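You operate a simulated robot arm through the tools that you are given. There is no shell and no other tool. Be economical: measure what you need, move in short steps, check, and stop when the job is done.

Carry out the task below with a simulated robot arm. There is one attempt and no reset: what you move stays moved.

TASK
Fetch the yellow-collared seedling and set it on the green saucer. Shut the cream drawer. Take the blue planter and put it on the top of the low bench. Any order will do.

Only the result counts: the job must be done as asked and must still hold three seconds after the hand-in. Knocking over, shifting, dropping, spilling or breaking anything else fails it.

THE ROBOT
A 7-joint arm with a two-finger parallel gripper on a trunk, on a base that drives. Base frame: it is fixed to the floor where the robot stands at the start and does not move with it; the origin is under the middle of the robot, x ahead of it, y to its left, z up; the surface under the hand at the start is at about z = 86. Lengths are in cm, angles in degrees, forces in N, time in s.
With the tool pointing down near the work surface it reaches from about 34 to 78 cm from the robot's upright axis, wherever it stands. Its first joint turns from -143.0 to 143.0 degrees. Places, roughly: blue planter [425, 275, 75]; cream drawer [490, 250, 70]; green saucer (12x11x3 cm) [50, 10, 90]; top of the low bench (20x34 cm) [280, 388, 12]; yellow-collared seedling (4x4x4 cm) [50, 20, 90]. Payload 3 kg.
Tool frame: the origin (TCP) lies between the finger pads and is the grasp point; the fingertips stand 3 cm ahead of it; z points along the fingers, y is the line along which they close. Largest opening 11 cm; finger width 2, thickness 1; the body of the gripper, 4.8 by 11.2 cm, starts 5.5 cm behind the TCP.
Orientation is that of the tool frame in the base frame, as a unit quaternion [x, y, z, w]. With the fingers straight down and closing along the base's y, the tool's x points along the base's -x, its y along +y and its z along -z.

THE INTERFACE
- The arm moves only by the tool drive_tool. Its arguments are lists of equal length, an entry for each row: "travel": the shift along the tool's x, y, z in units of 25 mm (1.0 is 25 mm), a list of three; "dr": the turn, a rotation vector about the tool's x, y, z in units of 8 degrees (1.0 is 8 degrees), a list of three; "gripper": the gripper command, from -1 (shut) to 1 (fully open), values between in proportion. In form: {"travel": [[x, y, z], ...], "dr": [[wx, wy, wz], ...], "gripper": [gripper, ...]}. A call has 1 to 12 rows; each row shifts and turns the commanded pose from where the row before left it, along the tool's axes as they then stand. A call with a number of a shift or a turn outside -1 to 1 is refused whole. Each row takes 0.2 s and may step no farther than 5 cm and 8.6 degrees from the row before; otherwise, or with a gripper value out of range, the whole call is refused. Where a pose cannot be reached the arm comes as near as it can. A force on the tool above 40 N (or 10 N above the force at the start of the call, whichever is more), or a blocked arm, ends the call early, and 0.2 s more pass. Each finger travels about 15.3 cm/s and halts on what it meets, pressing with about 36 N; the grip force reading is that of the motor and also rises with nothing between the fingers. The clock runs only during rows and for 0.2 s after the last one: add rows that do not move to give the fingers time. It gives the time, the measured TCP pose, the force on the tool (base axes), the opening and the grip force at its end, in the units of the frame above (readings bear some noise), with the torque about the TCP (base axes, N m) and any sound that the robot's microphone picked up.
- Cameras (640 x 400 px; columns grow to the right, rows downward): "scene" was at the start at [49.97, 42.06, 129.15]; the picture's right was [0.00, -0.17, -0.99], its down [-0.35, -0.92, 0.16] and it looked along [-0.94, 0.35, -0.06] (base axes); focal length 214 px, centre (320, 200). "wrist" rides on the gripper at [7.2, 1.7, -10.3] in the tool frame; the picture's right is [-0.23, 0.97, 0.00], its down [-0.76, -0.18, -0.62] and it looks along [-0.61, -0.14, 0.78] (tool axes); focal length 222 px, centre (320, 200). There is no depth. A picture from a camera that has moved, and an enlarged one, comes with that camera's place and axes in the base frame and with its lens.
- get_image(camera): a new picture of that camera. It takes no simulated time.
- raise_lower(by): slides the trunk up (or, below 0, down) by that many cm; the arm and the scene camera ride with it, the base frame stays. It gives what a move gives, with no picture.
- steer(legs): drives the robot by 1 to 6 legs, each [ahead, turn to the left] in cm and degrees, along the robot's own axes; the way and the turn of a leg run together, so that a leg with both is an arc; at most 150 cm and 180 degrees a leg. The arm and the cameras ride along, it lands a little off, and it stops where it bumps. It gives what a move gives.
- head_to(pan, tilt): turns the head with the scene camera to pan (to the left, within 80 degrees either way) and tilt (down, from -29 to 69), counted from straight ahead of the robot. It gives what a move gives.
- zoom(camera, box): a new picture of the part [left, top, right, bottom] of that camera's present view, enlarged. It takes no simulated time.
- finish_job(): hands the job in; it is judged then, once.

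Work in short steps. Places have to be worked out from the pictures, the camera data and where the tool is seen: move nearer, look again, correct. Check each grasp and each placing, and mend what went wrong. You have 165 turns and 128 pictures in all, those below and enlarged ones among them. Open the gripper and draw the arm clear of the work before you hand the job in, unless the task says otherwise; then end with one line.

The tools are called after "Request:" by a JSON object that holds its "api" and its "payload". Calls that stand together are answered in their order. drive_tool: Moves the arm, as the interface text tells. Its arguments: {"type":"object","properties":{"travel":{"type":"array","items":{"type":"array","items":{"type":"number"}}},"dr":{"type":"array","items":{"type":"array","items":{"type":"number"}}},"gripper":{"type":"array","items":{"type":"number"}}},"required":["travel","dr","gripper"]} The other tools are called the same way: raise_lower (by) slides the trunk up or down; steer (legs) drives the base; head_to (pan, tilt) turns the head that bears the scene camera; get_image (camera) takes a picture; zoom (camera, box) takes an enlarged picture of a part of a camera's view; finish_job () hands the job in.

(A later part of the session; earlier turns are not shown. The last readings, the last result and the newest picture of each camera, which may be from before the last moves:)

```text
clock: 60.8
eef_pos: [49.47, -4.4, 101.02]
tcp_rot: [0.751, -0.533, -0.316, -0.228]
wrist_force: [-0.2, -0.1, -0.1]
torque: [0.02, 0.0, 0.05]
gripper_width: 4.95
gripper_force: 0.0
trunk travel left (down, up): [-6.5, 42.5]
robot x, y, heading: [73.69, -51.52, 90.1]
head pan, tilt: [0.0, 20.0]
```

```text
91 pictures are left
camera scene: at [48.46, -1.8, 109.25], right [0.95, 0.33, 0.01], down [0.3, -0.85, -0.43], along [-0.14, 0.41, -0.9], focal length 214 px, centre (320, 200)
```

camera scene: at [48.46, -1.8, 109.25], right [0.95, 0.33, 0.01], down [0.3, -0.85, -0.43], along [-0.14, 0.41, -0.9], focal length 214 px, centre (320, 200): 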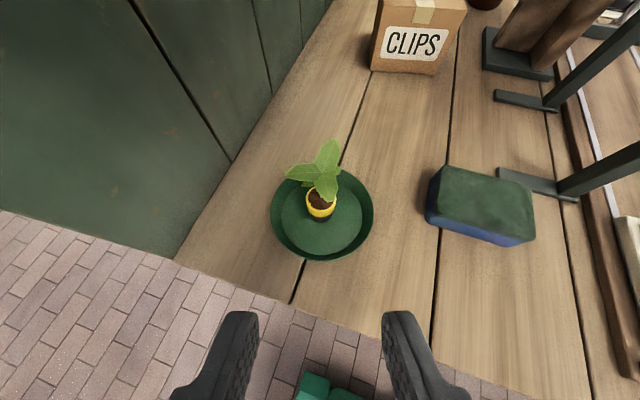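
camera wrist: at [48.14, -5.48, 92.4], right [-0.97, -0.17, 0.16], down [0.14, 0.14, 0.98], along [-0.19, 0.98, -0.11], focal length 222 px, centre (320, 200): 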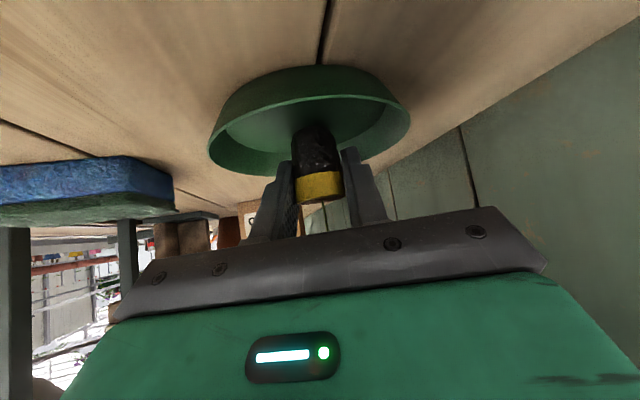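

The seedling stands centred on the green saucer. Next I go to the far room: raise the trunk, turn, and drive into the aisle on the +x side.

Request:
{"api": "raise_lower", "payload": {"by": 25}}

Request:
{"api": "steer", "payload": {"legs": [[0, -90], [92, 0], [0, 90]]}}

Request:
{"api": "head_to", "payload": {"pan": 0, "tilt": -27}}

Request:
{"api": "get_image", "payload": {"camera": "scene"}}

```text
clock: 61.9
eef_pos: [49.65, -4.59, 107.88]
tcp_rot: [0.754, -0.536, -0.307, -0.225]
wrist_force: [3.1, -13.0, -7.5]
torque: [1.42, 0.12, 0.35]
gripper_width: 4.95
gripper_force: 0.0
trunk travel left (down, up): [-13.8, 35.2]
robot x, y, heading: [74.08, -51.89, 90.0]
head pan, tilt: [0.0, 20.0]
stopped: the force on the tool passed its limit at 58 N (the readings are from after the stop); the commanded pose is now the measured one
```

```text
clock: 62.8
eef_pos: [50.8, -4.06, 107.88]
tcp_rot: [0.748, -0.543, -0.305, -0.229]
wrist_force: [-0.3, 0.4, 0.2]
torque: [0.01, 0.0, -0.03]
gripper_width: 4.93
gripper_force: 0.0
trunk travel left (down, up): [-13.8, 35.2]
robot x, y, heading: [73.87, -51.21, 88.6]
head pan, tilt: [0.0, 20.0]
stopped in leg 1: the force on the tool passed its limit at 45 N (the readings are from after the stop); the commanded pose is now the measured one
```

```text
clock: 64.0
eef_pos: [51.08, -3.91, 107.86]
tcp_rot: [0.747, -0.546, -0.304, -0.227]
wrist_force: [42.4, -3.3, -17.1]
torque: [-0.27, 5.08, -1.67]
gripper_width: 4.97
gripper_force: 0.0
trunk travel left (down, up): [-13.8, 35.2]
robot x, y, heading: [74.03, -51.56, 88.8]
head pan, tilt: [0.0, -27.0]
```

```text
90 pictures are left
camera scene: at [49.43, 1.98, 122.42], right [0.96, 0.27, 0.04], down [0.13, -0.32, -0.94], along [-0.24, 0.91, -0.34], focal length 214 px, centre (320, 200)
```

scene: 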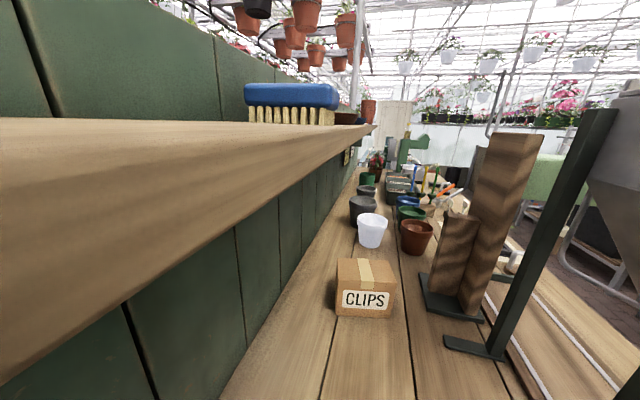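

The head assembly rides on the tool's far side and is touching the counter's end corner. I move the tool +x, away from the counter edge.

Request:
{"api": "drive_tool", "payload": {"travel": [[0.11, -0.47, -0.11], [0.11, -0.47, -0.11], [0.23, -0.945, -0.23], [0.23, -0.945, -0.23], [0, 0, 0]], "dr": [[0, 0, 0], [0, 0, 0], [0, 0, 0], [0, 0, 0], [0, 0, 0]], "gripper": [-0.1, -0.1, -0.1, -0.1, -0.1]}}

Request:
{"api": "get_image", "payload": {"camera": "scene"}}

```text
clock: 65.2
eef_pos: [58.19, -4.1, 107.9]
tcp_rot: [0.748, -0.543, -0.305, -0.229]
wrist_force: [0.1, 0.5, 0.0]
torque: [-0.02, -0.02, -0.03]
gripper_width: 4.94
gripper_force: 0.1
trunk travel left (down, up): [-13.8, 35.2]
robot x, y, heading: [73.91, -51.9, 88.9]
head pan, tilt: [0.0, -27.0]
```

```text
89 pictures are left
camera scene: at [56.1, 1.71, 122.77], right [0.95, 0.31, 0.01], down [0.11, -0.29, -0.95], along [-0.29, 0.91, -0.31], focal length 214 px, centre (320, 200)
```

scene: 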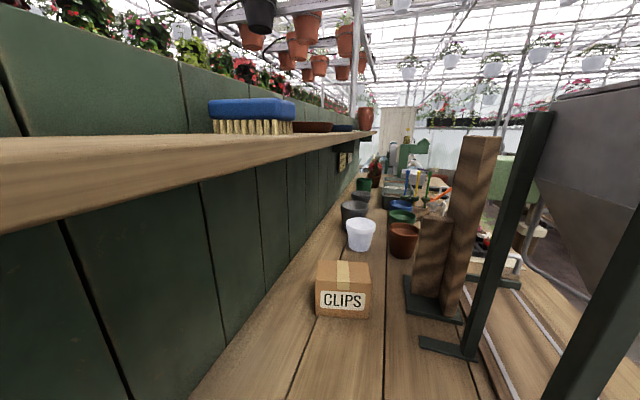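

Free. I pull the tool back from the bench by about 14 cm before turning.

Request:
{"api": "drive_tool", "payload": {"travel": [[0.9, 0.45, -0.95], [0.9, 0.45, -0.95], [0.9, 0.45, -0.95], [0.9, 0.45, -0.95], [0, 0, 0]], "dr": [[0, 0, 0], [0, 0, 0], [0, 0, 0], [0, 0, 0], [0, 0, 0]], "gripper": [-0.1, -0.1, -0.1, -0.1, -0.1]}}

Request:
{"api": "raise_lower", "payload": {"by": 20}}

Request:
{"api": "steer", "payload": {"legs": [[0, -89], [92, 0], [0, 90]]}}

Request:
{"api": "get_image", "payload": {"camera": "scene"}}

```text
clock: 66.4
eef_pos: [58.1, -17.95, 108.25]
tcp_rot: [0.748, -0.544, -0.304, -0.228]
wrist_force: [-1.1, 0.2, 0.9]
torque: [0.0, 0.01, 0.01]
gripper_width: 4.94
gripper_force: 0.1
trunk travel left (down, up): [-13.8, 35.2]
robot x, y, heading: [74.01, -51.67, 88.8]
head pan, tilt: [0.0, -27.0]
```

```text
clock: 68.5
eef_pos: [58.18, -17.9, 128.33]
tcp_rot: [0.748, -0.543, -0.305, -0.229]
wrist_force: [0.1, 0.3, 0.1]
torque: [-0.03, 0.01, 0.0]
gripper_width: 4.96
gripper_force: 0.1
trunk travel left (down, up): [-33.8, 15.2]
robot x, y, heading: [74.04, -51.63, 89.1]
head pan, tilt: [0.0, -27.0]
```

```text
clock: 80.9
eef_pos: [147.0, -16.91, 128.33]
tcp_rot: [0.749, -0.542, -0.306, -0.228]
wrist_force: [0.3, 0.2, 1.0]
torque: [0.0, 0.02, 0.04]
gripper_width: 4.95
gripper_force: 0.0
trunk travel left (down, up): [-33.8, 15.2]
robot x, y, heading: [164.09, -50.13, 89.1]
head pan, tilt: [0.0, -27.0]
```

```text
88 pictures are left
camera scene: at [144.84, -11.07, 143.18], right [0.95, 0.31, 0.01], down [0.11, -0.29, -0.95], along [-0.29, 0.9, -0.31], focal length 214 px, centre (320, 200)
```

scene: 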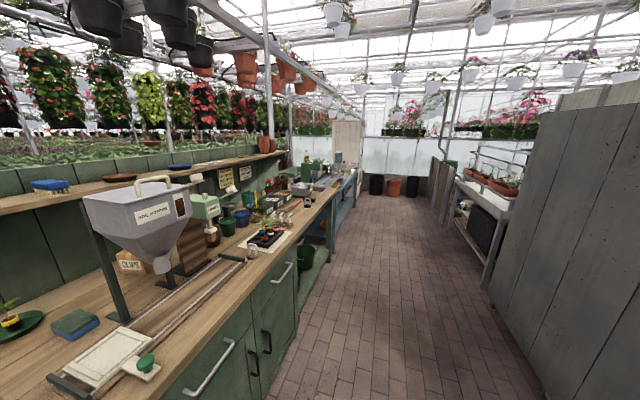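

The aisle ahead is clear, so I drive 150 cm up it and then look right.

Request:
{"api": "steer", "payload": {"legs": [[150, 0], [60, 0]]}}

Request:
{"api": "head_to", "payload": {"pan": -60, "tilt": -20}}

Request:
{"api": "get_image", "payload": {"camera": "scene"}}

Request:
{"api": "head_to", "payload": {"pan": -15, "tilt": -20}}

Request:
{"api": "get_image", "payload": {"camera": "scene"}}

```text
clock: 91.2
eef_pos: [148.07, 189.39, 128.41]
tcp_rot: [0.752, -0.538, -0.306, -0.227]
wrist_force: [0.4, 0.4, 0.1]
torque: [-0.01, 0.01, 0.01]
gripper_width: 4.93
gripper_force: 0.0
trunk travel left (down, up): [-33.8, 15.2]
robot x, y, heading: [165.35, 155.84, 89.6]
head pan, tilt: [0.0, -27.0]
```

```text
clock: 92.5
eef_pos: [147.97, 189.52, 128.36]
tcp_rot: [0.752, -0.538, -0.307, -0.227]
wrist_force: [0.1, 0.5, -0.1]
torque: [-0.02, 0.02, -0.01]
gripper_width: 4.96
gripper_force: 0.0
trunk travel left (down, up): [-33.8, 15.2]
robot x, y, heading: [165.6, 156.34, 89.6]
head pan, tilt: [-60.0, -20.0]
```

```text
87 pictures are left
camera scene: at [153.0, 194.77, 144.9], right [0.66, -0.42, 0.62], down [0.46, -0.42, -0.78], along [0.59, 0.8, -0.08], focal length 214 px, centre (320, 200)
```

scene: 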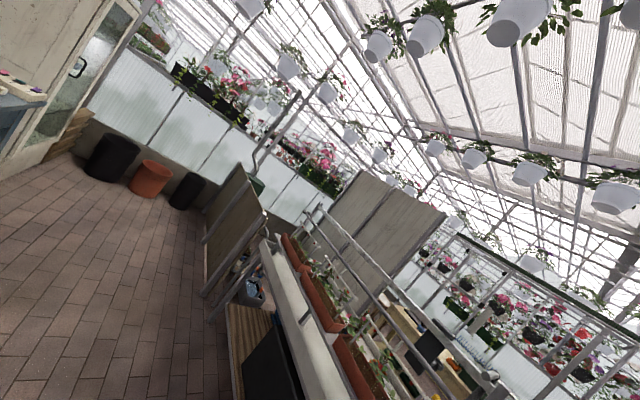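

```text
clock: 93.6
eef_pos: [148.1, 189.55, 128.48]
tcp_rot: [0.751, -0.539, -0.306, -0.227]
wrist_force: [0.1, 0.2, -0.9]
torque: [0.02, 0.01, -0.02]
gripper_width: 4.95
gripper_force: 0.0
trunk travel left (down, up): [-33.8, 15.2]
robot x, y, heading: [165.13, 155.55, 89.4]
head pan, tilt: [-15.0, -20.0]
```

```text
86 pictures are left
camera scene: at [147.87, 195.68, 142.34], right [0.97, 0.13, 0.2], down [0.23, -0.38, -0.9], along [-0.04, 0.92, -0.4], focal length 214 px, centre (320, 200)
```

scene: 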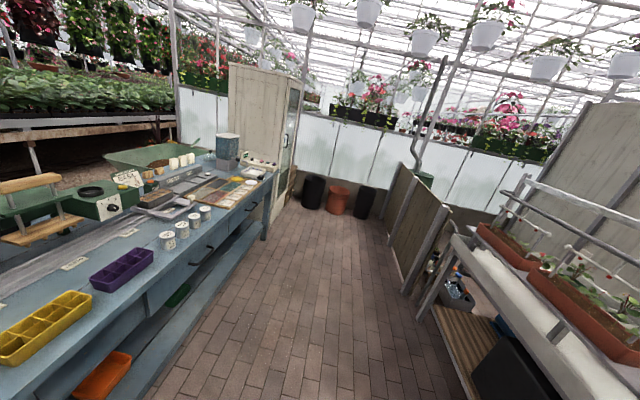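

This aisle is a dead end: a fence and a shelf line x≈235. The way to the far side is the opening south of the grey wall, around y≈-50, x≈250. I reverse and look through there.

Request:
{"api": "steer", "payload": {"legs": [[-150, 0], [-58, 0], [0, -90]]}}

Request:
{"api": "head_to", "payload": {"pan": 0, "tilt": -20}}

Request:
{"api": "get_image", "payload": {"camera": "scene"}}

```text
clock: 108.0
eef_pos: [196.87, -36.75, 128.36]
tcp_rot: [-0.144, 0.913, 0.053, 0.377]
wrist_force: [-0.4, 0.3, -0.7]
torque: [0.01, -0.03, 0.0]
gripper_width: 4.96
gripper_force: 0.0
trunk travel left (down, up): [-33.8, 15.2]
robot x, y, heading: [163.31, -52.68, -1.3]
head pan, tilt: [-15.0, -20.0]
```

```text
clock: 108.7
eef_pos: [196.89, -36.74, 128.47]
tcp_rot: [-0.143, 0.913, 0.053, 0.378]
wrist_force: [0.6, 0.2, -0.2]
torque: [0.02, 0.0, -0.01]
gripper_width: 4.95
gripper_force: 0.1
trunk travel left (down, up): [-33.8, 15.2]
robot x, y, heading: [163.39, -52.52, -1.2]
head pan, tilt: [0.0, -20.0]
```

```text
85 pictures are left
camera scene: at [202.58, -34.77, 142.16], right [0.3, -0.95, 0.01], down [-0.4, -0.14, -0.9], along [0.86, 0.27, -0.43], focal length 214 px, centre (320, 200)
```

scene: 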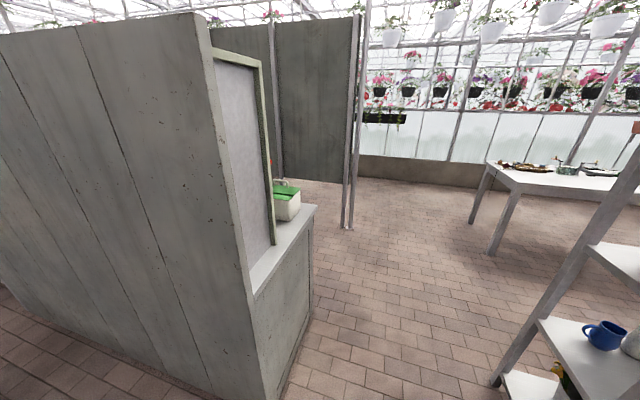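

There is an opening between the grey wall end (y≈0) and the shelf (y≈-110). I drive ahead along y≈-53 and look left.

Request:
{"api": "steer", "payload": {"legs": [[140, 0], [45, 0]]}}

Request:
{"api": "head_to", "payload": {"pan": 25, "tilt": -22}}

Request:
{"api": "get_image", "payload": {"camera": "scene"}}

```text
clock: 118.1
eef_pos: [383.72, -45.02, 128.45]
tcp_rot: [-0.135, 0.914, 0.05, 0.378]
wrist_force: [0.1, 0.1, 0.0]
torque: [-0.02, 0.03, 0.03]
gripper_width: 4.94
gripper_force: 0.0
trunk travel left (down, up): [-33.8, 15.2]
robot x, y, heading: [349.86, -60.07, -2.5]
head pan, tilt: [0.0, -20.0]
```

```text
clock: 119.0
eef_pos: [383.76, -45.12, 128.47]
tcp_rot: [-0.135, 0.915, 0.05, 0.378]
wrist_force: [-0.2, 0.7, -0.5]
torque: [0.02, 0.0, -0.02]
gripper_width: 4.96
gripper_force: 0.1
trunk travel left (down, up): [-33.8, 15.2]
robot x, y, heading: [349.47, -60.05, -2.4]
head pan, tilt: [25.0, -22.0]
```

```text
84 pictures are left
camera scene: at [388.22, -40.32, 143.01], right [0.54, -0.79, -0.29], down [-0.44, 0.02, -0.9], along [0.71, 0.61, -0.34], focal length 214 px, centre (320, 200)
```

scene: 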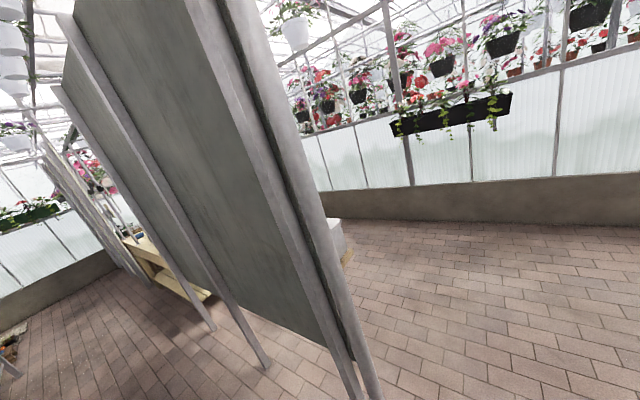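

A partition runs along x≈425 from y≈3 to 165 and beyond, with a corridor (x≈306–425) on its near side. I turn left to look up it.

Request:
{"api": "steer", "payload": {"legs": [[15, 0], [0, 92]]}}

Request:
{"api": "head_to", "payload": {"pan": -15, "tilt": -22}}

Request:
{"api": "get_image", "payload": {"camera": "scene"}}

```text
clock: 124.4
eef_pos: [346.54, -27.88, 128.59]
tcp_rot: [0.762, -0.523, -0.311, -0.221]
wrist_force: [1.1, -0.4, -0.2]
torque: [-0.02, 0.03, -0.03]
gripper_width: 4.95
gripper_force: 0.1
trunk travel left (down, up): [-33.8, 15.2]
robot x, y, heading: [364.74, -60.89, 92.2]
head pan, tilt: [25.0, -22.0]
```

```text
clock: 125.5
eef_pos: [346.45, -27.87, 128.63]
tcp_rot: [0.762, -0.523, -0.31, -0.22]
wrist_force: [-0.7, 0.0, 0.5]
torque: [0.04, 0.02, 0.02]
gripper_width: 4.94
gripper_force: 0.0
trunk travel left (down, up): [-33.8, 15.2]
robot x, y, heading: [365.42, -60.21, 91.9]
head pan, tilt: [-15.0, -22.0]
```

```text
83 pictures are left
camera scene: at [345.95, -21.79, 142.8], right [0.97, 0.17, 0.19], down [0.24, -0.34, -0.91], along [-0.09, 0.92, -0.37], focal length 214 px, centre (320, 200)
```

scene: 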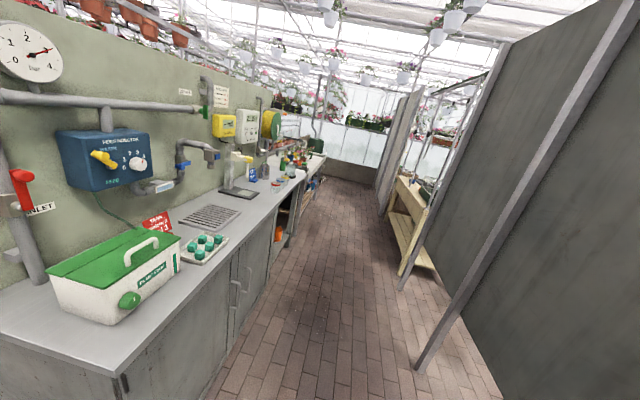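

The corridor is clear, with a wooden stand on its right at about y≈170–280. I drive 150 cm ahead.

Request:
{"api": "steer", "payload": {"legs": [[0, -3], [150, 0], [40, 0]]}}

Request:
{"api": "head_to", "payload": {"pan": -50, "tilt": -15}}

Request:
{"api": "get_image", "payload": {"camera": "scene"}}

Request:
{"api": "head_to", "payload": {"pan": 0, "tilt": -20}}

Request:
{"api": "get_image", "payload": {"camera": "scene"}}

```text
clock: 135.3
eef_pos: [345.7, 159.67, 128.65]
tcp_rot: [0.758, -0.529, -0.31, -0.223]
wrist_force: [2.1, 0.8, 0.3]
torque: [0.03, 0.0, -0.02]
gripper_width: 4.93
gripper_force: 0.0
trunk travel left (down, up): [-33.8, 15.2]
robot x, y, heading: [363.91, 126.85, 91.0]
head pan, tilt: [-15.0, -22.0]
```

```text
clock: 136.3
eef_pos: [345.79, 159.76, 128.71]
tcp_rot: [0.758, -0.529, -0.309, -0.223]
wrist_force: [0.2, 0.3, -0.9]
torque: [0.01, -0.02, 0.0]
gripper_width: 4.96
gripper_force: 0.1
trunk travel left (down, up): [-33.8, 15.2]
robot x, y, heading: [363.84, 126.66, 90.9]
head pan, tilt: [-50.0, -15.0]
```

```text
82 pictures are left
camera scene: at [349.97, 165.37, 143.63], right [0.78, -0.29, 0.55], down [0.39, -0.46, -0.8], along [0.49, 0.84, -0.25], focal length 214 px, centre (320, 200)
```

scene: 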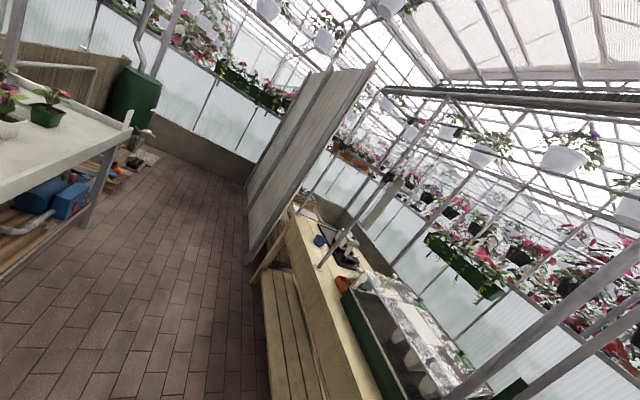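

```text
clock: 137.5
eef_pos: [345.71, 159.66, 128.59]
tcp_rot: [0.759, -0.528, -0.31, -0.223]
wrist_force: [-0.4, 0.0, 0.0]
torque: [-0.01, 0.03, 0.03]
gripper_width: 4.94
gripper_force: 0.1
trunk travel left (down, up): [-33.8, 15.2]
robot x, y, heading: [363.78, 126.86, 91.0]
head pan, tilt: [0.0, -20.0]
```

```text
81 pictures are left
camera scene: at [343.45, 165.34, 142.32], right [0.94, 0.34, 0.01], down [0.16, -0.4, -0.9], along [-0.3, 0.85, -0.43], focal length 214 px, centre (320, 200)
```

scene: 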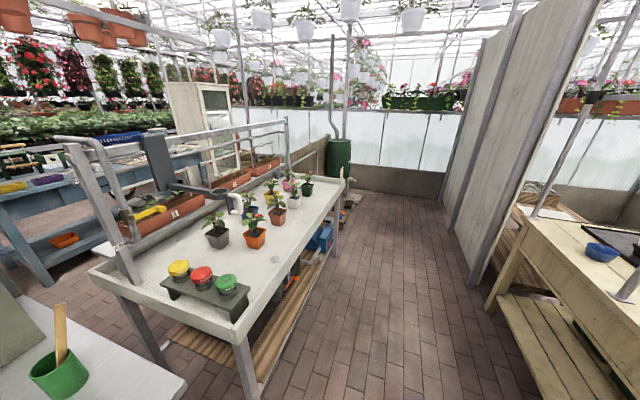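

The blue bowl-like planter stands on the wooden table on the right, near [446, 293]. I drive up and turn to face the table.

Request:
{"api": "steer", "payload": {"legs": [[0, -5], [125, 0], [0, -86]]}}

Request:
{"api": "head_to", "payload": {"pan": -10, "tilt": -10}}

Request:
{"api": "get_image", "payload": {"camera": "scene"}}

```text
clock: 148.1
eef_pos: [401.61, 275.06, 128.71]
tcp_rot: [-0.194, 0.904, 0.074, 0.374]
wrist_force: [-0.8, 0.5, -0.3]
torque: [-0.03, -0.03, -0.03]
gripper_width: 4.92
gripper_force: 0.0
trunk travel left (down, up): [-33.8, 15.2]
robot x, y, heading: [369.99, 255.61, 5.2]
head pan, tilt: [0.0, -20.0]
```

```text
clock: 148.8
eef_pos: [401.55, 275.0, 128.64]
tcp_rot: [-0.195, 0.904, 0.074, 0.373]
wrist_force: [0.9, -0.1, -0.2]
torque: [-0.03, 0.0, -0.03]
gripper_width: 4.96
gripper_force: 0.1
trunk travel left (down, up): [-33.8, 15.2]
robot x, y, heading: [369.73, 255.8, 5.1]
head pan, tilt: [-10.0, -10.0]
```

```text
80 pictures are left
camera scene: at [407.17, 276.08, 140.89], right [0.29, -0.95, 0.13], down [-0.51, -0.27, -0.81], along [0.81, 0.17, -0.56], focal length 214 px, centre (320, 200)
```

scene: 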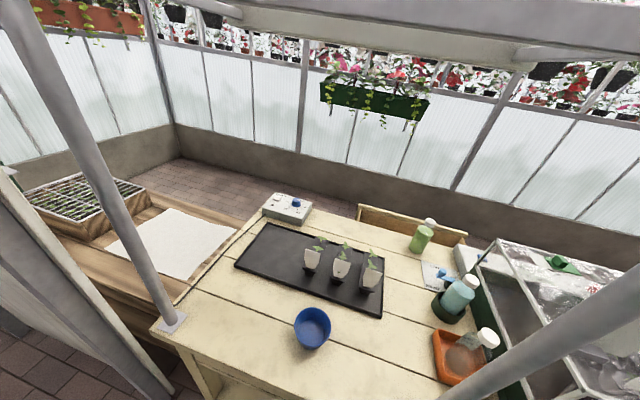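

The planter is near [437, 279]. The cream drawer's front seems to be the panel on the table's far side at about x≈510, so I'll drive round for that later. I check the overhead beam first.

Request:
{"api": "head_to", "payload": {"pan": 0, "tilt": -29}}

Request:
{"api": "get_image", "payload": {"camera": "scene"}}

Request:
{"api": "zoom", "payload": {"camera": "scene", "box": [270, 230, 510, 400]}}

```text
clock: 149.7
eef_pos: [401.57, 275.05, 128.68]
tcp_rot: [-0.194, 0.905, 0.073, 0.373]
wrist_force: [-0.4, -0.1, -0.2]
torque: [0.01, -0.01, 0.03]
gripper_width: 4.97
gripper_force: 0.1
trunk travel left (down, up): [-33.8, 15.2]
robot x, y, heading: [369.83, 255.64, 5.1]
head pan, tilt: [0.0, -28.6]
```

```text
79 pictures are left
camera scene: at [407.16, 277.64, 143.75], right [0.41, -0.91, 0.01], down [-0.26, -0.13, -0.96], along [0.88, 0.39, -0.29], focal length 214 px, centre (320, 200)
```

scene: 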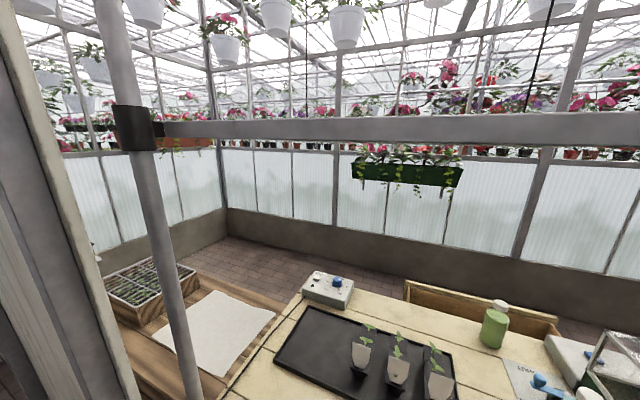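

```text
2.35 times, centred on (390, 315) of scene
camera zoom: at [407.16, 277.64, 143.75], right [0.41, -0.91, 0.01], down [-0.26, -0.13, -0.96], along [0.88, 0.39, -0.29], focal length 505 px, centre (155, -71)
```

zoom: 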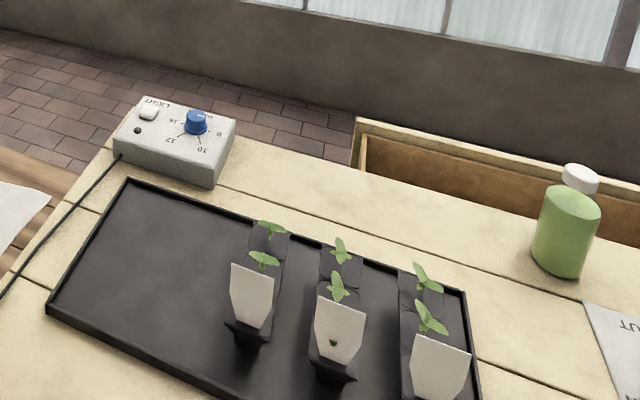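

A horizontal bar spans the posts at z≈145, so I go under it. I lower the trunk by 30 cm here, in front of the table, and look at the planter.

Request:
{"api": "raise_lower", "payload": {"by": -30}}

Request:
{"api": "head_to", "payload": {"pan": -10, "tilt": -10}}

Request:
{"api": "get_image", "payload": {"camera": "scene"}}

Request:
{"api": "get_image", "payload": {"camera": "wrist"}}

```text
clock: 152.7
eef_pos: [401.6, 275.04, 98.66]
tcp_rot: [-0.194, 0.904, 0.074, 0.375]
wrist_force: [-0.1, 0.1, 0.2]
torque: [0.04, 0.0, -0.02]
gripper_width: 4.93
gripper_force: 0.1
trunk travel left (down, up): [-3.8, 45.2]
robot x, y, heading: [369.74, 255.73, 5.1]
head pan, tilt: [0.0, -28.6]
```

```text
clock: 153.5
eef_pos: [401.64, 275.05, 98.64]
tcp_rot: [-0.194, 0.904, 0.074, 0.374]
wrist_force: [-0.5, 0.3, 0.9]
torque: [-0.01, 0.0, 0.0]
gripper_width: 4.94
gripper_force: 0.1
trunk travel left (down, up): [-3.8, 45.2]
robot x, y, heading: [369.88, 255.62, 5.4]
head pan, tilt: [-10.0, -10.0]
```

```text
77 pictures are left
camera scene: at [407.18, 276.03, 110.9], right [0.29, -0.95, 0.13], down [-0.51, -0.27, -0.81], along [0.81, 0.17, -0.56], focal length 214 px, centre (320, 200)
```

scene: 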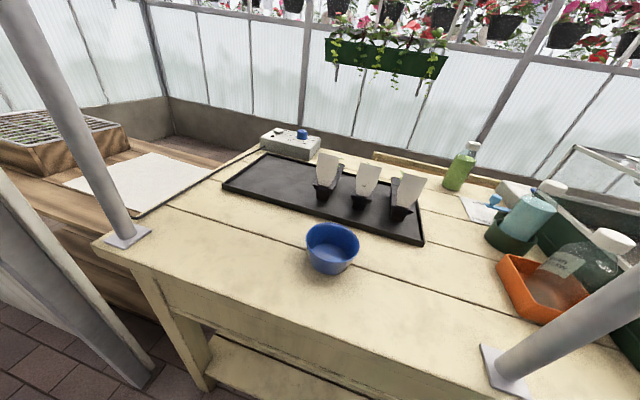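

```text
76 pictures are left
camera wrist: at [389.48, 271.58, 100.9], right [-0.25, 0.96, 0.15], down [0.16, -0.11, 0.98], along [0.96, 0.27, -0.13], focal length 222 px, centre (320, 200)
```

wrist: 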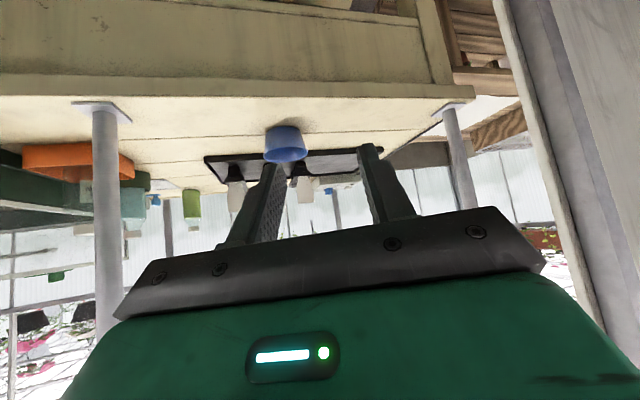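

The planter is a small bowl at about [433, 278.3], z 81–86, 8.6 cm across. The low bench is at z=12, so before I choose a grip I test how far down the leaned tool reaches, here in the free corridor.

Request:
{"api": "drive_tool", "payload": {"travel": [[1, 0, 1], [1, 0, 1], [1, 0, 1], [1, 0, 1], [1, 0, 1], [1, 0, 1], [1, 0, 1], [1, 0, 1], [1, 0, 1], [1, 0, 1], [1, 0, 1], [1, 0, 1]], "dr": [[0, 0, 0], [0, 0, 0], [0, 0, 0], [0, 0, 0], [0, 0, 0], [0, 0, 0], [0, 0, 0], [0, 0, 0], [0, 0, 0], [0, 0, 0], [0, 0, 0], [0, 0, 0]], "gripper": [-0.1, -0.1, -0.1, -0.1, -0.1, -0.1, -0.1, -0.1, -0.1, -0.1, -0.1, -0.1]}}

```text
clock: 156.1
eef_pos: [401.55, 274.83, 93.0]
tcp_rot: [-0.194, 0.904, 0.074, 0.373]
wrist_force: [-0.3, -0.4, 0.0]
torque: [0.01, -0.03, 0.02]
gripper_width: 4.93
gripper_force: 0.0
out of reach, approached as far as the arm can: row 2, 3, 4, 5, 6, 7, 8, 9, 10, 11, 12
trunk travel left (down, up): [-3.8, 45.2]
robot x, y, heading: [369.78, 255.52, 4.8]
head pan, tilt: [-10.0, -10.0]
```

At this short radius the lean can't go lower. I'll turn toward the corridor's far end, look at the low bench and test there at a longer radius.

Request:
{"api": "steer", "payload": {"legs": [[0, 95]]}}

Request:
{"api": "head_to", "payload": {"pan": 10, "tilt": -10}}

Request:
{"api": "get_image", "payload": {"camera": "scene"}}

```text
clock: 160.6
eef_pos: [347.71, 285.11, 92.99]
tcp_rot: [0.8, -0.464, -0.326, -0.196]
wrist_force: [-0.7, -0.4, 0.0]
torque: [0.01, -0.03, -0.02]
gripper_width: 4.95
gripper_force: 0.1
trunk travel left (down, up): [-3.8, 45.2]
robot x, y, heading: [371.38, 255.62, 100.6]
head pan, tilt: [-10.0, -10.0]
```

```text
clock: 161.5
eef_pos: [347.85, 285.25, 93.15]
tcp_rot: [0.799, -0.464, -0.327, -0.197]
wrist_force: [-0.3, -0.2, 0.7]
torque: [0.01, 0.01, 0.04]
gripper_width: 4.92
gripper_force: 0.1
trunk travel left (down, up): [-3.8, 45.2]
robot x, y, heading: [371.51, 255.73, 100.7]
head pan, tilt: [10.0, -10.0]
```

```text
75 pictures are left
camera scene: at [343.62, 289.24, 105.24], right [0.8, 0.59, -0.11], down [0.27, -0.51, -0.82], along [-0.54, 0.62, -0.57], focal length 214 px, centre (320, 200)
```

scene: 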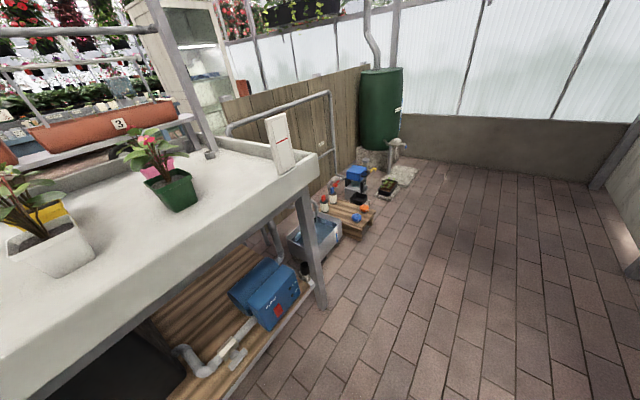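

The low bench is the small pallet near [284, 386], with some items on it. I test the low reach here: extend forward about 20 cm, then go down.

Request:
{"api": "drive_tool", "payload": {"travel": [[-1, 0, 1], [-1, 0, 1], [-1, 0, 1], [-1, 0, 1], [-1, 0, 1], [-1, 0, 1], [1, 0, 1], [1, 0, 1], [1, 0, 1], [1, 0, 1], [1, 0, 1], [1, 0, 1]], "dr": [[0, 0, 0], [0, 0, 0], [0, 0, 0], [0, 0, 0], [0, 0, 0], [0, 0, 0], [0, 0, 0], [0, 0, 0], [0, 0, 0], [0, 0, 0], [0, 0, 0], [0, 0, 0]], "gripper": [-0.1, -0.1, -0.1, -0.1, -0.1, -0.1, -0.1, -0.1, -0.1, -0.1, -0.1, -0.1]}}

Request:
{"api": "drive_tool", "payload": {"travel": [[1, 0, 1], [1, 0, 1], [1, 0, 1], [1, 0, 1], [1, 0, 1], [1, 0, 1], [1, 0, 1], [1, 0, 1], [1, 0, 1], [1, 0, 1], [1, 0, 1]], "dr": [[0, 0, 0], [0, 0, 0], [0, 0, 0], [0, 0, 0], [0, 0, 0], [0, 0, 0], [0, 0, 0], [0, 0, 0], [0, 0, 0], [0, 0, 0], [0, 0, 0]], "gripper": [-0.1, -0.1, -0.1, -0.1, -0.1, -0.1, -0.1, -0.1, -0.1, -0.1, -0.1]}}

```text
clock: 164.1
eef_pos: [337.61, 303.81, 71.23]
tcp_rot: [0.8, -0.464, -0.325, -0.196]
wrist_force: [-0.4, 0.6, 0.0]
torque: [-0.02, 0.02, 0.03]
gripper_width: 4.92
gripper_force: 0.0
trunk travel left (down, up): [-3.8, 45.2]
robot x, y, heading: [371.27, 255.74, 100.7]
head pan, tilt: [10.0, -10.0]
```

```text
clock: 166.5
eef_pos: [338.03, 303.91, 32.51]
tcp_rot: [0.8, -0.464, -0.325, -0.195]
wrist_force: [-0.8, 0.1, 1.3]
torque: [0.03, 0.0, 0.06]
gripper_width: 4.93
gripper_force: 0.0
trunk travel left (down, up): [-3.8, 45.2]
robot x, y, heading: [371.26, 256.02, 100.4]
head pan, tilt: [10.0, -10.0]
```

It reaches z=32 easily at a 59 cm radius. A few more rows to confirm about z≈16.

Request:
{"api": "drive_tool", "payload": {"travel": [[1, 0, 1], [1, 0, 1], [1, 0, 1], [1, 0, 1], [0.7, 0, 0.7], [0, 0, 0]], "dr": [[0, 0, 0], [0, 0, 0], [0, 0, 0], [0, 0, 0], [0, 0, 0], [0, 0, 0]], "gripper": [-0.1, -0.1, -0.1, -0.1, -0.1, -0.1]}}

Request:
{"api": "head_to", "payload": {"pan": 20, "tilt": -28}}

Request:
{"api": "get_image", "payload": {"camera": "scene"}}

```text
clock: 167.9
eef_pos: [338.06, 303.56, 16.32]
tcp_rot: [0.8, -0.464, -0.325, -0.195]
wrist_force: [-0.1, 0.1, -0.9]
torque: [0.0, -0.04, 0.02]
gripper_width: 4.96
gripper_force: 0.1
trunk travel left (down, up): [-3.8, 45.2]
robot x, y, heading: [371.2, 255.89, 100.5]
head pan, tilt: [10.0, -10.0]
```

```text
clock: 168.7
eef_pos: [338.09, 303.6, 16.26]
tcp_rot: [0.8, -0.464, -0.327, -0.195]
wrist_force: [0.0, 0.7, 0.2]
torque: [0.06, -0.04, 0.03]
gripper_width: 4.95
gripper_force: 0.1
trunk travel left (down, up): [-3.8, 45.2]
robot x, y, heading: [371.63, 255.87, 100.5]
head pan, tilt: [20.0, -28.0]
```

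```text
74 pictures are left
camera scene: at [332.96, 307.47, 31.52], right [0.7, 0.67, -0.23], down [0.03, -0.35, -0.94], along [-0.71, 0.65, -0.26], focal length 214 px, centre (320, 200)
```

scene: 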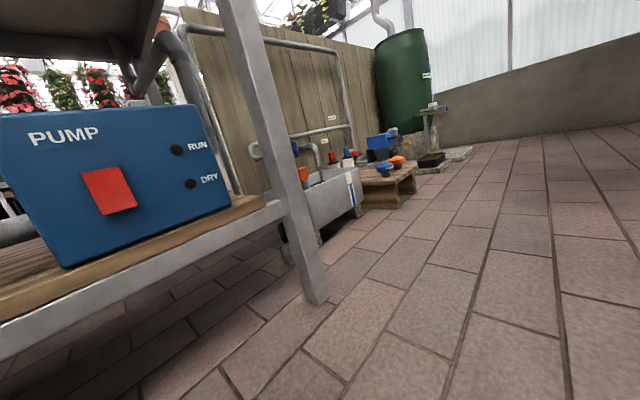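

The leaned tool reaches z=16, so the leaned grip will work for the low bench. I raise back up to z≈100.

Request:
{"api": "drive_tool", "payload": {"travel": [[-1, 0, -1], [-1, 0, -1], [-1, 0, -1], [-1, 0, -1], [-1, 0, -1], [-1, 0, -1], [-1, 0, -1], [-1, 0, -1], [-1, 0, -1], [-1, 0, -1], [-1, 0, -1], [-1, 0, -1]], "dr": [[0, 0, 0], [0, 0, 0], [0, 0, 0], [0, 0, 0], [0, 0, 0], [0, 0, 0], [0, 0, 0], [0, 0, 0], [0, 0, 0], [0, 0, 0], [0, 0, 0], [0, 0, 0]], "gripper": [-0.1, -0.1, -0.1, -0.1, -0.1, -0.1, -0.1, -0.1, -0.1, -0.1, -0.1, -0.1]}}

Request:
{"api": "drive_tool", "payload": {"travel": [[-1, 0, -1], [-1, 0, -1], [-1, 0, -1], [-1, 0, -1], [-1, 0, -1], [-1, 0, -1], [-1, 0, -1], [-1, 0, -1], [-1, 0, -1], [-1, 0, -1], [-1, 0, -1], [-1, 0, -1]], "dr": [[0, 0, 0], [0, 0, 0], [0, 0, 0], [0, 0, 0], [0, 0, 0], [0, 0, 0], [0, 0, 0], [0, 0, 0], [0, 0, 0], [0, 0, 0], [0, 0, 0], [0, 0, 0]], "gripper": [1, 1, 1, 1, 1, 1, 1, 1, 1, 1, 1, 1]}}

Request:
{"api": "steer", "payload": {"legs": [[0, -98]]}}

Request:
{"api": "head_to", "payload": {"pan": 0, "tilt": 10}}

Request:
{"api": "get_image", "payload": {"camera": "scene"}}

Request:
{"api": "get_image", "payload": {"camera": "wrist"}}

```text
clock: 171.3
eef_pos: [337.84, 303.73, 58.61]
tcp_rot: [0.8, -0.464, -0.325, -0.195]
wrist_force: [-0.7, 0.3, -0.5]
torque: [-0.01, 0.04, -0.04]
gripper_width: 4.96
gripper_force: 0.1
trunk travel left (down, up): [-3.8, 45.2]
robot x, y, heading: [371.19, 255.81, 100.5]
head pan, tilt: [20.0, -28.0]
```

```text
clock: 173.9
eef_pos: [336.95, 303.85, 101.34]
tcp_rot: [0.799, -0.465, -0.326, -0.197]
wrist_force: [0.4, 0.8, -1.3]
torque: [0.02, 0.0, -0.01]
gripper_width: 11.0
gripper_force: 0.0
trunk travel left (down, up): [-3.8, 45.2]
robot x, y, heading: [371.43, 255.63, 100.7]
head pan, tilt: [20.0, -28.0]
```

```text
clock: 178.6
eef_pos: [424.78, 281.62, 101.23]
tcp_rot: [-0.16, 0.911, 0.059, 0.375]
wrist_force: [1.0, 0.3, 0.2]
torque: [0.0, 0.0, -0.03]
gripper_width: 10.99
gripper_force: 0.1
trunk travel left (down, up): [-3.8, 45.2]
robot x, y, heading: [371.38, 261.19, 1.2]
head pan, tilt: [20.0, -28.0]
```

```text
clock: 179.6
eef_pos: [424.65, 281.49, 101.26]
tcp_rot: [-0.16, 0.911, 0.06, 0.376]
wrist_force: [0.4, 0.3, -0.2]
torque: [0.01, -0.01, 0.01]
gripper_width: 11.0
gripper_force: 0.0
trunk travel left (down, up): [-3.8, 45.2]
robot x, y, heading: [371.52, 261.04, 0.9]
head pan, tilt: [0.0, 10.0]
```

```text
73 pictures are left
camera scene: at [428.46, 283.01, 110.63], right [0.34, -0.94, 0.01], down [-0.77, -0.28, -0.57], along [0.54, 0.18, -0.82], focal length 214 px, centre (320, 200)
```

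scene: 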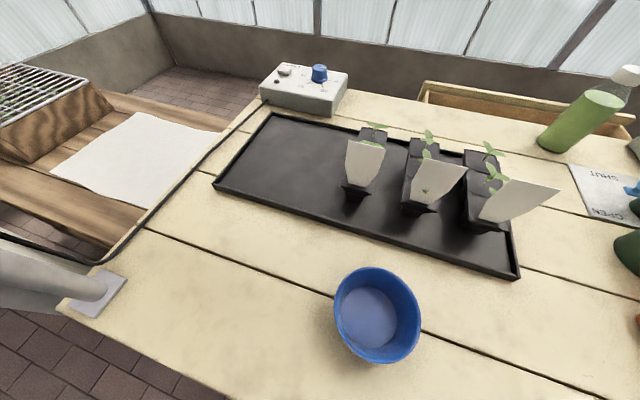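

```text
72 pictures are left
camera wrist: at [412.37, 279.06, 103.55], right [-0.18, 0.97, 0.15], down [0.15, -0.12, 0.98], along [0.97, 0.2, -0.13], focal length 222 px, centre (320, 200)
```

wrist: 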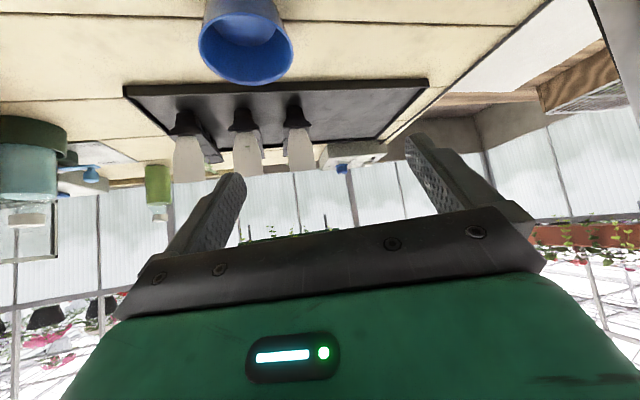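

The planter centre is about [433.2, 278.3], rim z≈85.5, about 8.8 cm across. I move to a pre-grasp point 12 cm back along the finger axis, fully open.

Request:
{"api": "drive_tool", "payload": {"travel": [[0.7, -0.58, 0.49], [0.7, -0.58, 0.49], [0.7, -0.58, 0.49], [0.7, -0.57, 0.49], [0, 0, 0]], "dr": [[0, 0, 0], [0, 0, 0], [0, 0, 0], [0, 0, 0], [0, 0, 0]], "gripper": [1, 1, 1, 1, 1]}}

Request:
{"api": "head_to", "payload": {"pan": 0, "tilt": 25}}

Request:
{"api": "get_image", "payload": {"camera": "scene"}}

Request:
{"api": "get_image", "payload": {"camera": "wrist"}}

```text
clock: 180.8
eef_pos: [425.2, 275.47, 92.81]
tcp_rot: [-0.161, 0.911, 0.061, 0.375]
wrist_force: [-0.3, -0.2, -0.3]
torque: [0.0, -0.02, -0.01]
gripper_width: 10.99
gripper_force: 0.0
trunk travel left (down, up): [-3.8, 45.2]
robot x, y, heading: [371.72, 261.54, 1.1]
head pan, tilt: [0.0, 10.0]
```

```text
clock: 181.6
eef_pos: [425.23, 275.53, 92.9]
tcp_rot: [-0.16, 0.91, 0.06, 0.377]
wrist_force: [-0.4, 0.4, 0.2]
torque: [0.01, 0.0, -0.01]
gripper_width: 11.0
gripper_force: 0.1
trunk travel left (down, up): [-3.8, 45.2]
robot x, y, heading: [371.5, 260.74, 1.3]
head pan, tilt: [0.0, 25.0]
```

```text
71 pictures are left
camera scene: at [427.34, 276.33, 100.51], right [0.34, -0.94, 0.01], down [-0.88, -0.32, -0.34], along [0.32, 0.1, -0.94], focal length 214 px, centre (320, 200)
```

scene: 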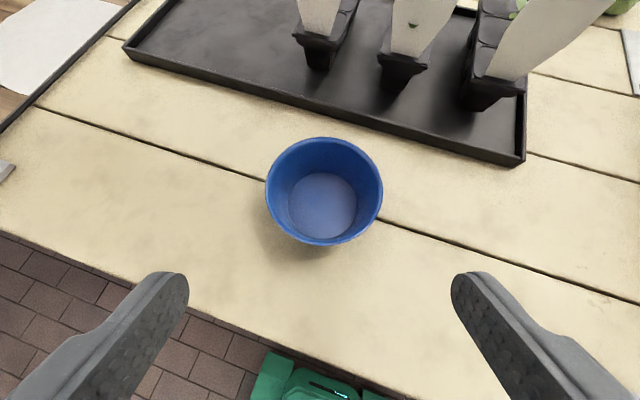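

```text
70 pictures are left
camera wrist: at [412.94, 273.0, 95.1], right [-0.18, 0.97, 0.15], down [0.15, -0.12, 0.98], along [0.97, 0.2, -0.13], focal length 222 px, centre (320, 200)
```

wrist: 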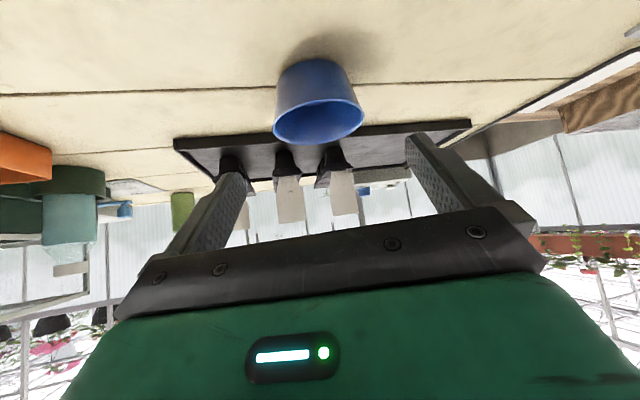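

It is well centred, with 12.1 cm to go along the axis. I advance 9.7 cm and check the side clearances.

Request:
{"api": "drive_tool", "payload": {"travel": [[0.03, -0.02, 0.97], [0.03, -0.02, 0.97], [0.03, -0.02, 0.97], [0.03, -0.02, 0.97], [0, 0, 0]], "dr": [[0, 0, 0], [0, 0, 0], [0, 0, 0], [0, 0, 0], [0, 0, 0]], "gripper": [1, 1, 1, 1, 1]}}

Request:
{"api": "get_image", "payload": {"camera": "wrist"}}

```text
clock: 182.8
eef_pos: [431.43, 277.36, 85.66]
tcp_rot: [-0.161, 0.911, 0.061, 0.375]
wrist_force: [-0.4, 0.5, 0.9]
torque: [0.04, -0.03, 0.04]
gripper_width: 10.99
gripper_force: 0.1
trunk travel left (down, up): [-3.8, 45.2]
robot x, y, heading: [371.58, 261.15, 1.2]
head pan, tilt: [0.0, 25.0]
```

```text
69 pictures are left
camera wrist: at [419.19, 274.88, 87.96], right [-0.18, 0.97, 0.15], down [0.15, -0.12, 0.98], along [0.97, 0.2, -0.13], focal length 222 px, centre (320, 200)
```

wrist: 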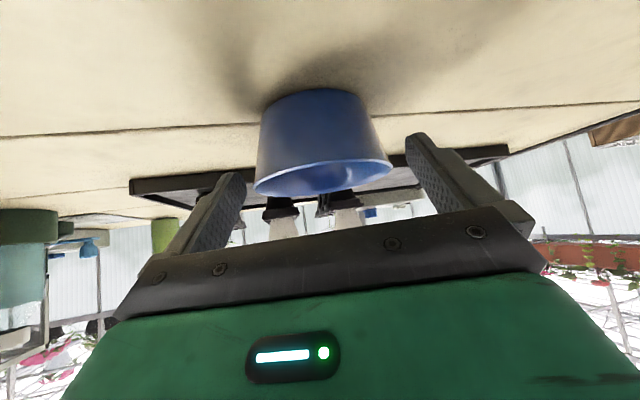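

It is centred between the fingers. I advance the last 2.3 cm and close.

Request:
{"api": "drive_tool", "payload": {"travel": [[0.03, -0.02, 0.46], [0.03, -0.02, 0.46], [0, 0, 0], [0, 0, 0], [0, 0, 0], [0, 0, 0]], "dr": [[0, 0, 0], [0, 0, 0], [0, 0, 0], [0, 0, 0], [0, 0, 0], [0, 0, 0]], "gripper": [1, 1, 1, 0.6, 0.4, 0.2]}}

Request:
{"api": "get_image", "payload": {"camera": "wrist"}}

```text
clock: 184.2
eef_pos: [432.88, 277.84, 84.11]
tcp_rot: [-0.16, 0.911, 0.059, 0.375]
wrist_force: [0.3, 0.2, -0.1]
torque: [-0.04, -0.03, 0.0]
gripper_width: 9.0
gripper_force: 36.0
trunk travel left (down, up): [-3.8, 45.2]
robot x, y, heading: [371.25, 261.28, 1.2]
head pan, tilt: [0.0, 25.0]
```

```text
68 pictures are left
camera wrist: at [420.65, 275.18, 86.26], right [-0.18, 0.97, 0.15], down [0.15, -0.12, 0.98], along [0.97, 0.2, -0.13], focal length 222 px, centre (320, 200)
```

wrist: 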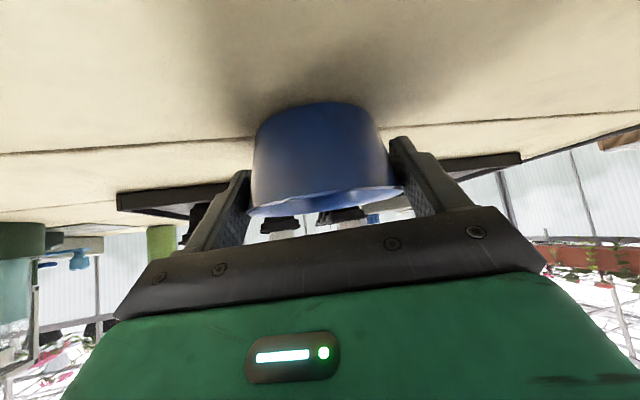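

It is gripped at 9.0 cm with 36 N. I lift 7 cm and check that it holds.

Request:
{"api": "drive_tool", "payload": {"travel": [[-0.3, 0, -0.3], [-0.5, 0, -0.5], [-0.6, 0, -0.6], [-0.6, 0, -0.6], [0, 0, 0]], "dr": [[0, 0, 0], [0, 0, 0], [0, 0, 0], [0, 0, 0], [0, 0, 0]], "gripper": [0.1, 0.0, 0.0, 0.0, 0.0]}}

Request:
{"api": "get_image", "payload": {"camera": "wrist"}}

```text
clock: 185.4
eef_pos: [432.93, 277.87, 91.3]
tcp_rot: [-0.16, 0.911, 0.06, 0.375]
wrist_force: [-1.0, 0.7, -2.2]
torque: [0.01, 0.02, 0.01]
gripper_width: 8.98
gripper_force: 36.6
trunk travel left (down, up): [-3.8, 45.2]
robot x, y, heading: [371.27, 261.38, 1.1]
head pan, tilt: [0.0, 25.0]
```

```text
67 pictures are left
camera wrist: at [420.62, 275.38, 93.53], right [-0.18, 0.97, 0.15], down [0.15, -0.12, 0.98], along [0.97, 0.2, -0.13], focal length 222 px, centre (320, 200)
```

wrist: 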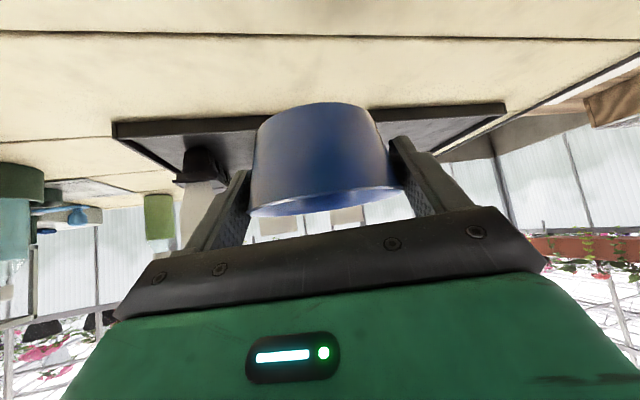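

It is held. I raise a little more and pull back about 10 cm so that turning clears the post.

Request:
{"api": "drive_tool", "payload": {"travel": [[-0.8, 0, -0.8], [-0.8, 0, -0.8], [-0.6, 0, -0.6], [0.8, 0, -0.8], [0.8, 0, -0.8], [0.8, 0, -0.8], [0.8, 0, -0.8], [0, 0, 0]], "dr": [[0, 0, 0], [0, 0, 0], [0, 0, 0], [0, 0, 0], [0, 0, 0], [0, 0, 0], [0, 0, 0], [0, 0, 0]], "gripper": [0, 0, 0, 0, 0, 0, 0, 0]}}

Request:
{"api": "steer", "payload": {"legs": [[0, 98]]}}

Request:
{"api": "head_to", "payload": {"pan": 0, "tilt": -15}}

Request:
{"api": "get_image", "payload": {"camera": "scene"}}

```text
clock: 187.2
eef_pos: [422.18, 274.16, 99.01]
tcp_rot: [-0.161, 0.911, 0.06, 0.375]
wrist_force: [0.3, -0.3, -2.7]
torque: [0.0, -0.01, -0.01]
gripper_width: 8.98
gripper_force: 36.1
trunk travel left (down, up): [-3.8, 45.2]
robot x, y, heading: [371.22, 260.89, 1.2]
head pan, tilt: [0.0, 25.0]
```

```text
clock: 191.8
eef_pos: [351.5, 309.24, 98.81]
tcp_rot: [0.793, -0.476, -0.323, -0.201]
wrist_force: [-0.2, -0.1, -2.9]
torque: [-0.05, -0.02, 0.03]
gripper_width: 8.98
gripper_force: 35.7
trunk travel left (down, up): [-3.8, 45.2]
robot x, y, heading: [376.31, 261.74, 99.1]
head pan, tilt: [0.0, 25.0]
```

```text
clock: 192.9
eef_pos: [351.53, 308.96, 99.0]
tcp_rot: [0.793, -0.476, -0.323, -0.202]
wrist_force: [0.7, -0.8, -1.4]
torque: [0.01, -0.01, -0.02]
gripper_width: 8.98
gripper_force: 36.0
trunk travel left (down, up): [-3.8, 45.2]
robot x, y, heading: [376.7, 261.17, 99.0]
head pan, tilt: [0.0, -15.0]
```

```text
66 pictures are left
camera scene: at [348.6, 314.21, 111.87], right [0.88, 0.47, 0.01], down [0.24, -0.44, -0.86], along [-0.4, 0.77, -0.5], focal length 214 px, centre (320, 200)
```

scene: 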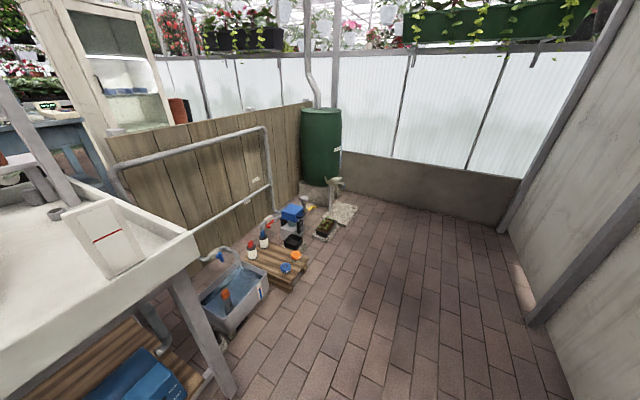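

The planter is held. I zoom in on the low bench to find free space on it.

Request:
{"api": "zoom", "payload": {"camera": "scene", "box": [180, 180, 360, 330]}}

```text
2.67 times, centred on (270, 255) of scene
camera zoom: at [348.6, 314.21, 111.87], right [0.88, 0.47, 0.01], down [0.24, -0.44, -0.86], along [-0.4, 0.77, -0.5], focal length 572 px, centre (453, 53)
```

zoom: 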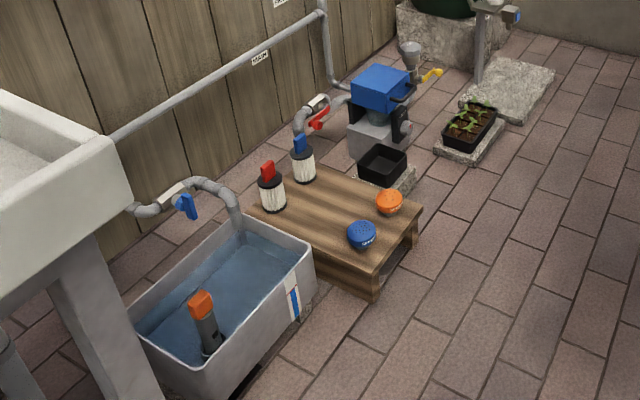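

The bench spans x 260–297, y 378–400. The bottles stand near x≈265.5 and the caps near x≈290, so there is about 20 cm free in the middle. I'll set the bowl at about [277, 390.5], approaching from +x. I drive to about [338, 390] with heading 162.

Request:
{"api": "steer", "payload": {"legs": [[0, 8], [120, 0]]}}

Request:
{"api": "get_image", "payload": {"camera": "scene"}}

```text
clock: 199.7
eef_pos: [306.5, 419.49, 99.06]
tcp_rot: [0.83, -0.408, -0.34, -0.173]
wrist_force: [0.3, 0.1, -1.7]
torque: [-0.04, -0.01, -0.02]
gripper_width: 8.98
gripper_force: 36.1
trunk travel left (down, up): [-3.8, 45.2]
robot x, y, heading: [339.47, 376.56, 108.8]
head pan, tilt: [0.0, -15.0]
```

```text
64 pictures are left
camera scene: at [302.82, 424.0, 111.88], right [0.79, 0.61, 0.01], down [0.31, -0.39, -0.86], along [-0.52, 0.69, -0.5], focal length 214 px, centre (320, 200)
```

scene: 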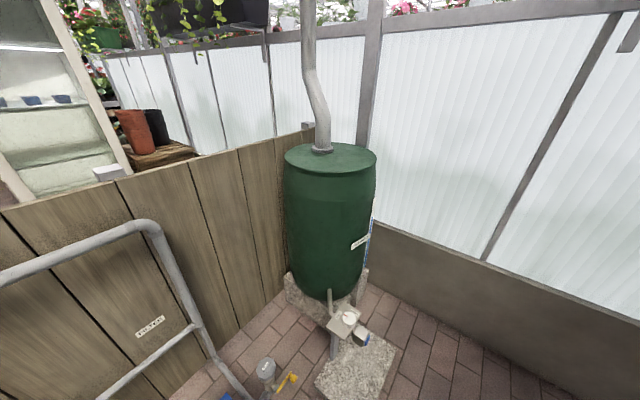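

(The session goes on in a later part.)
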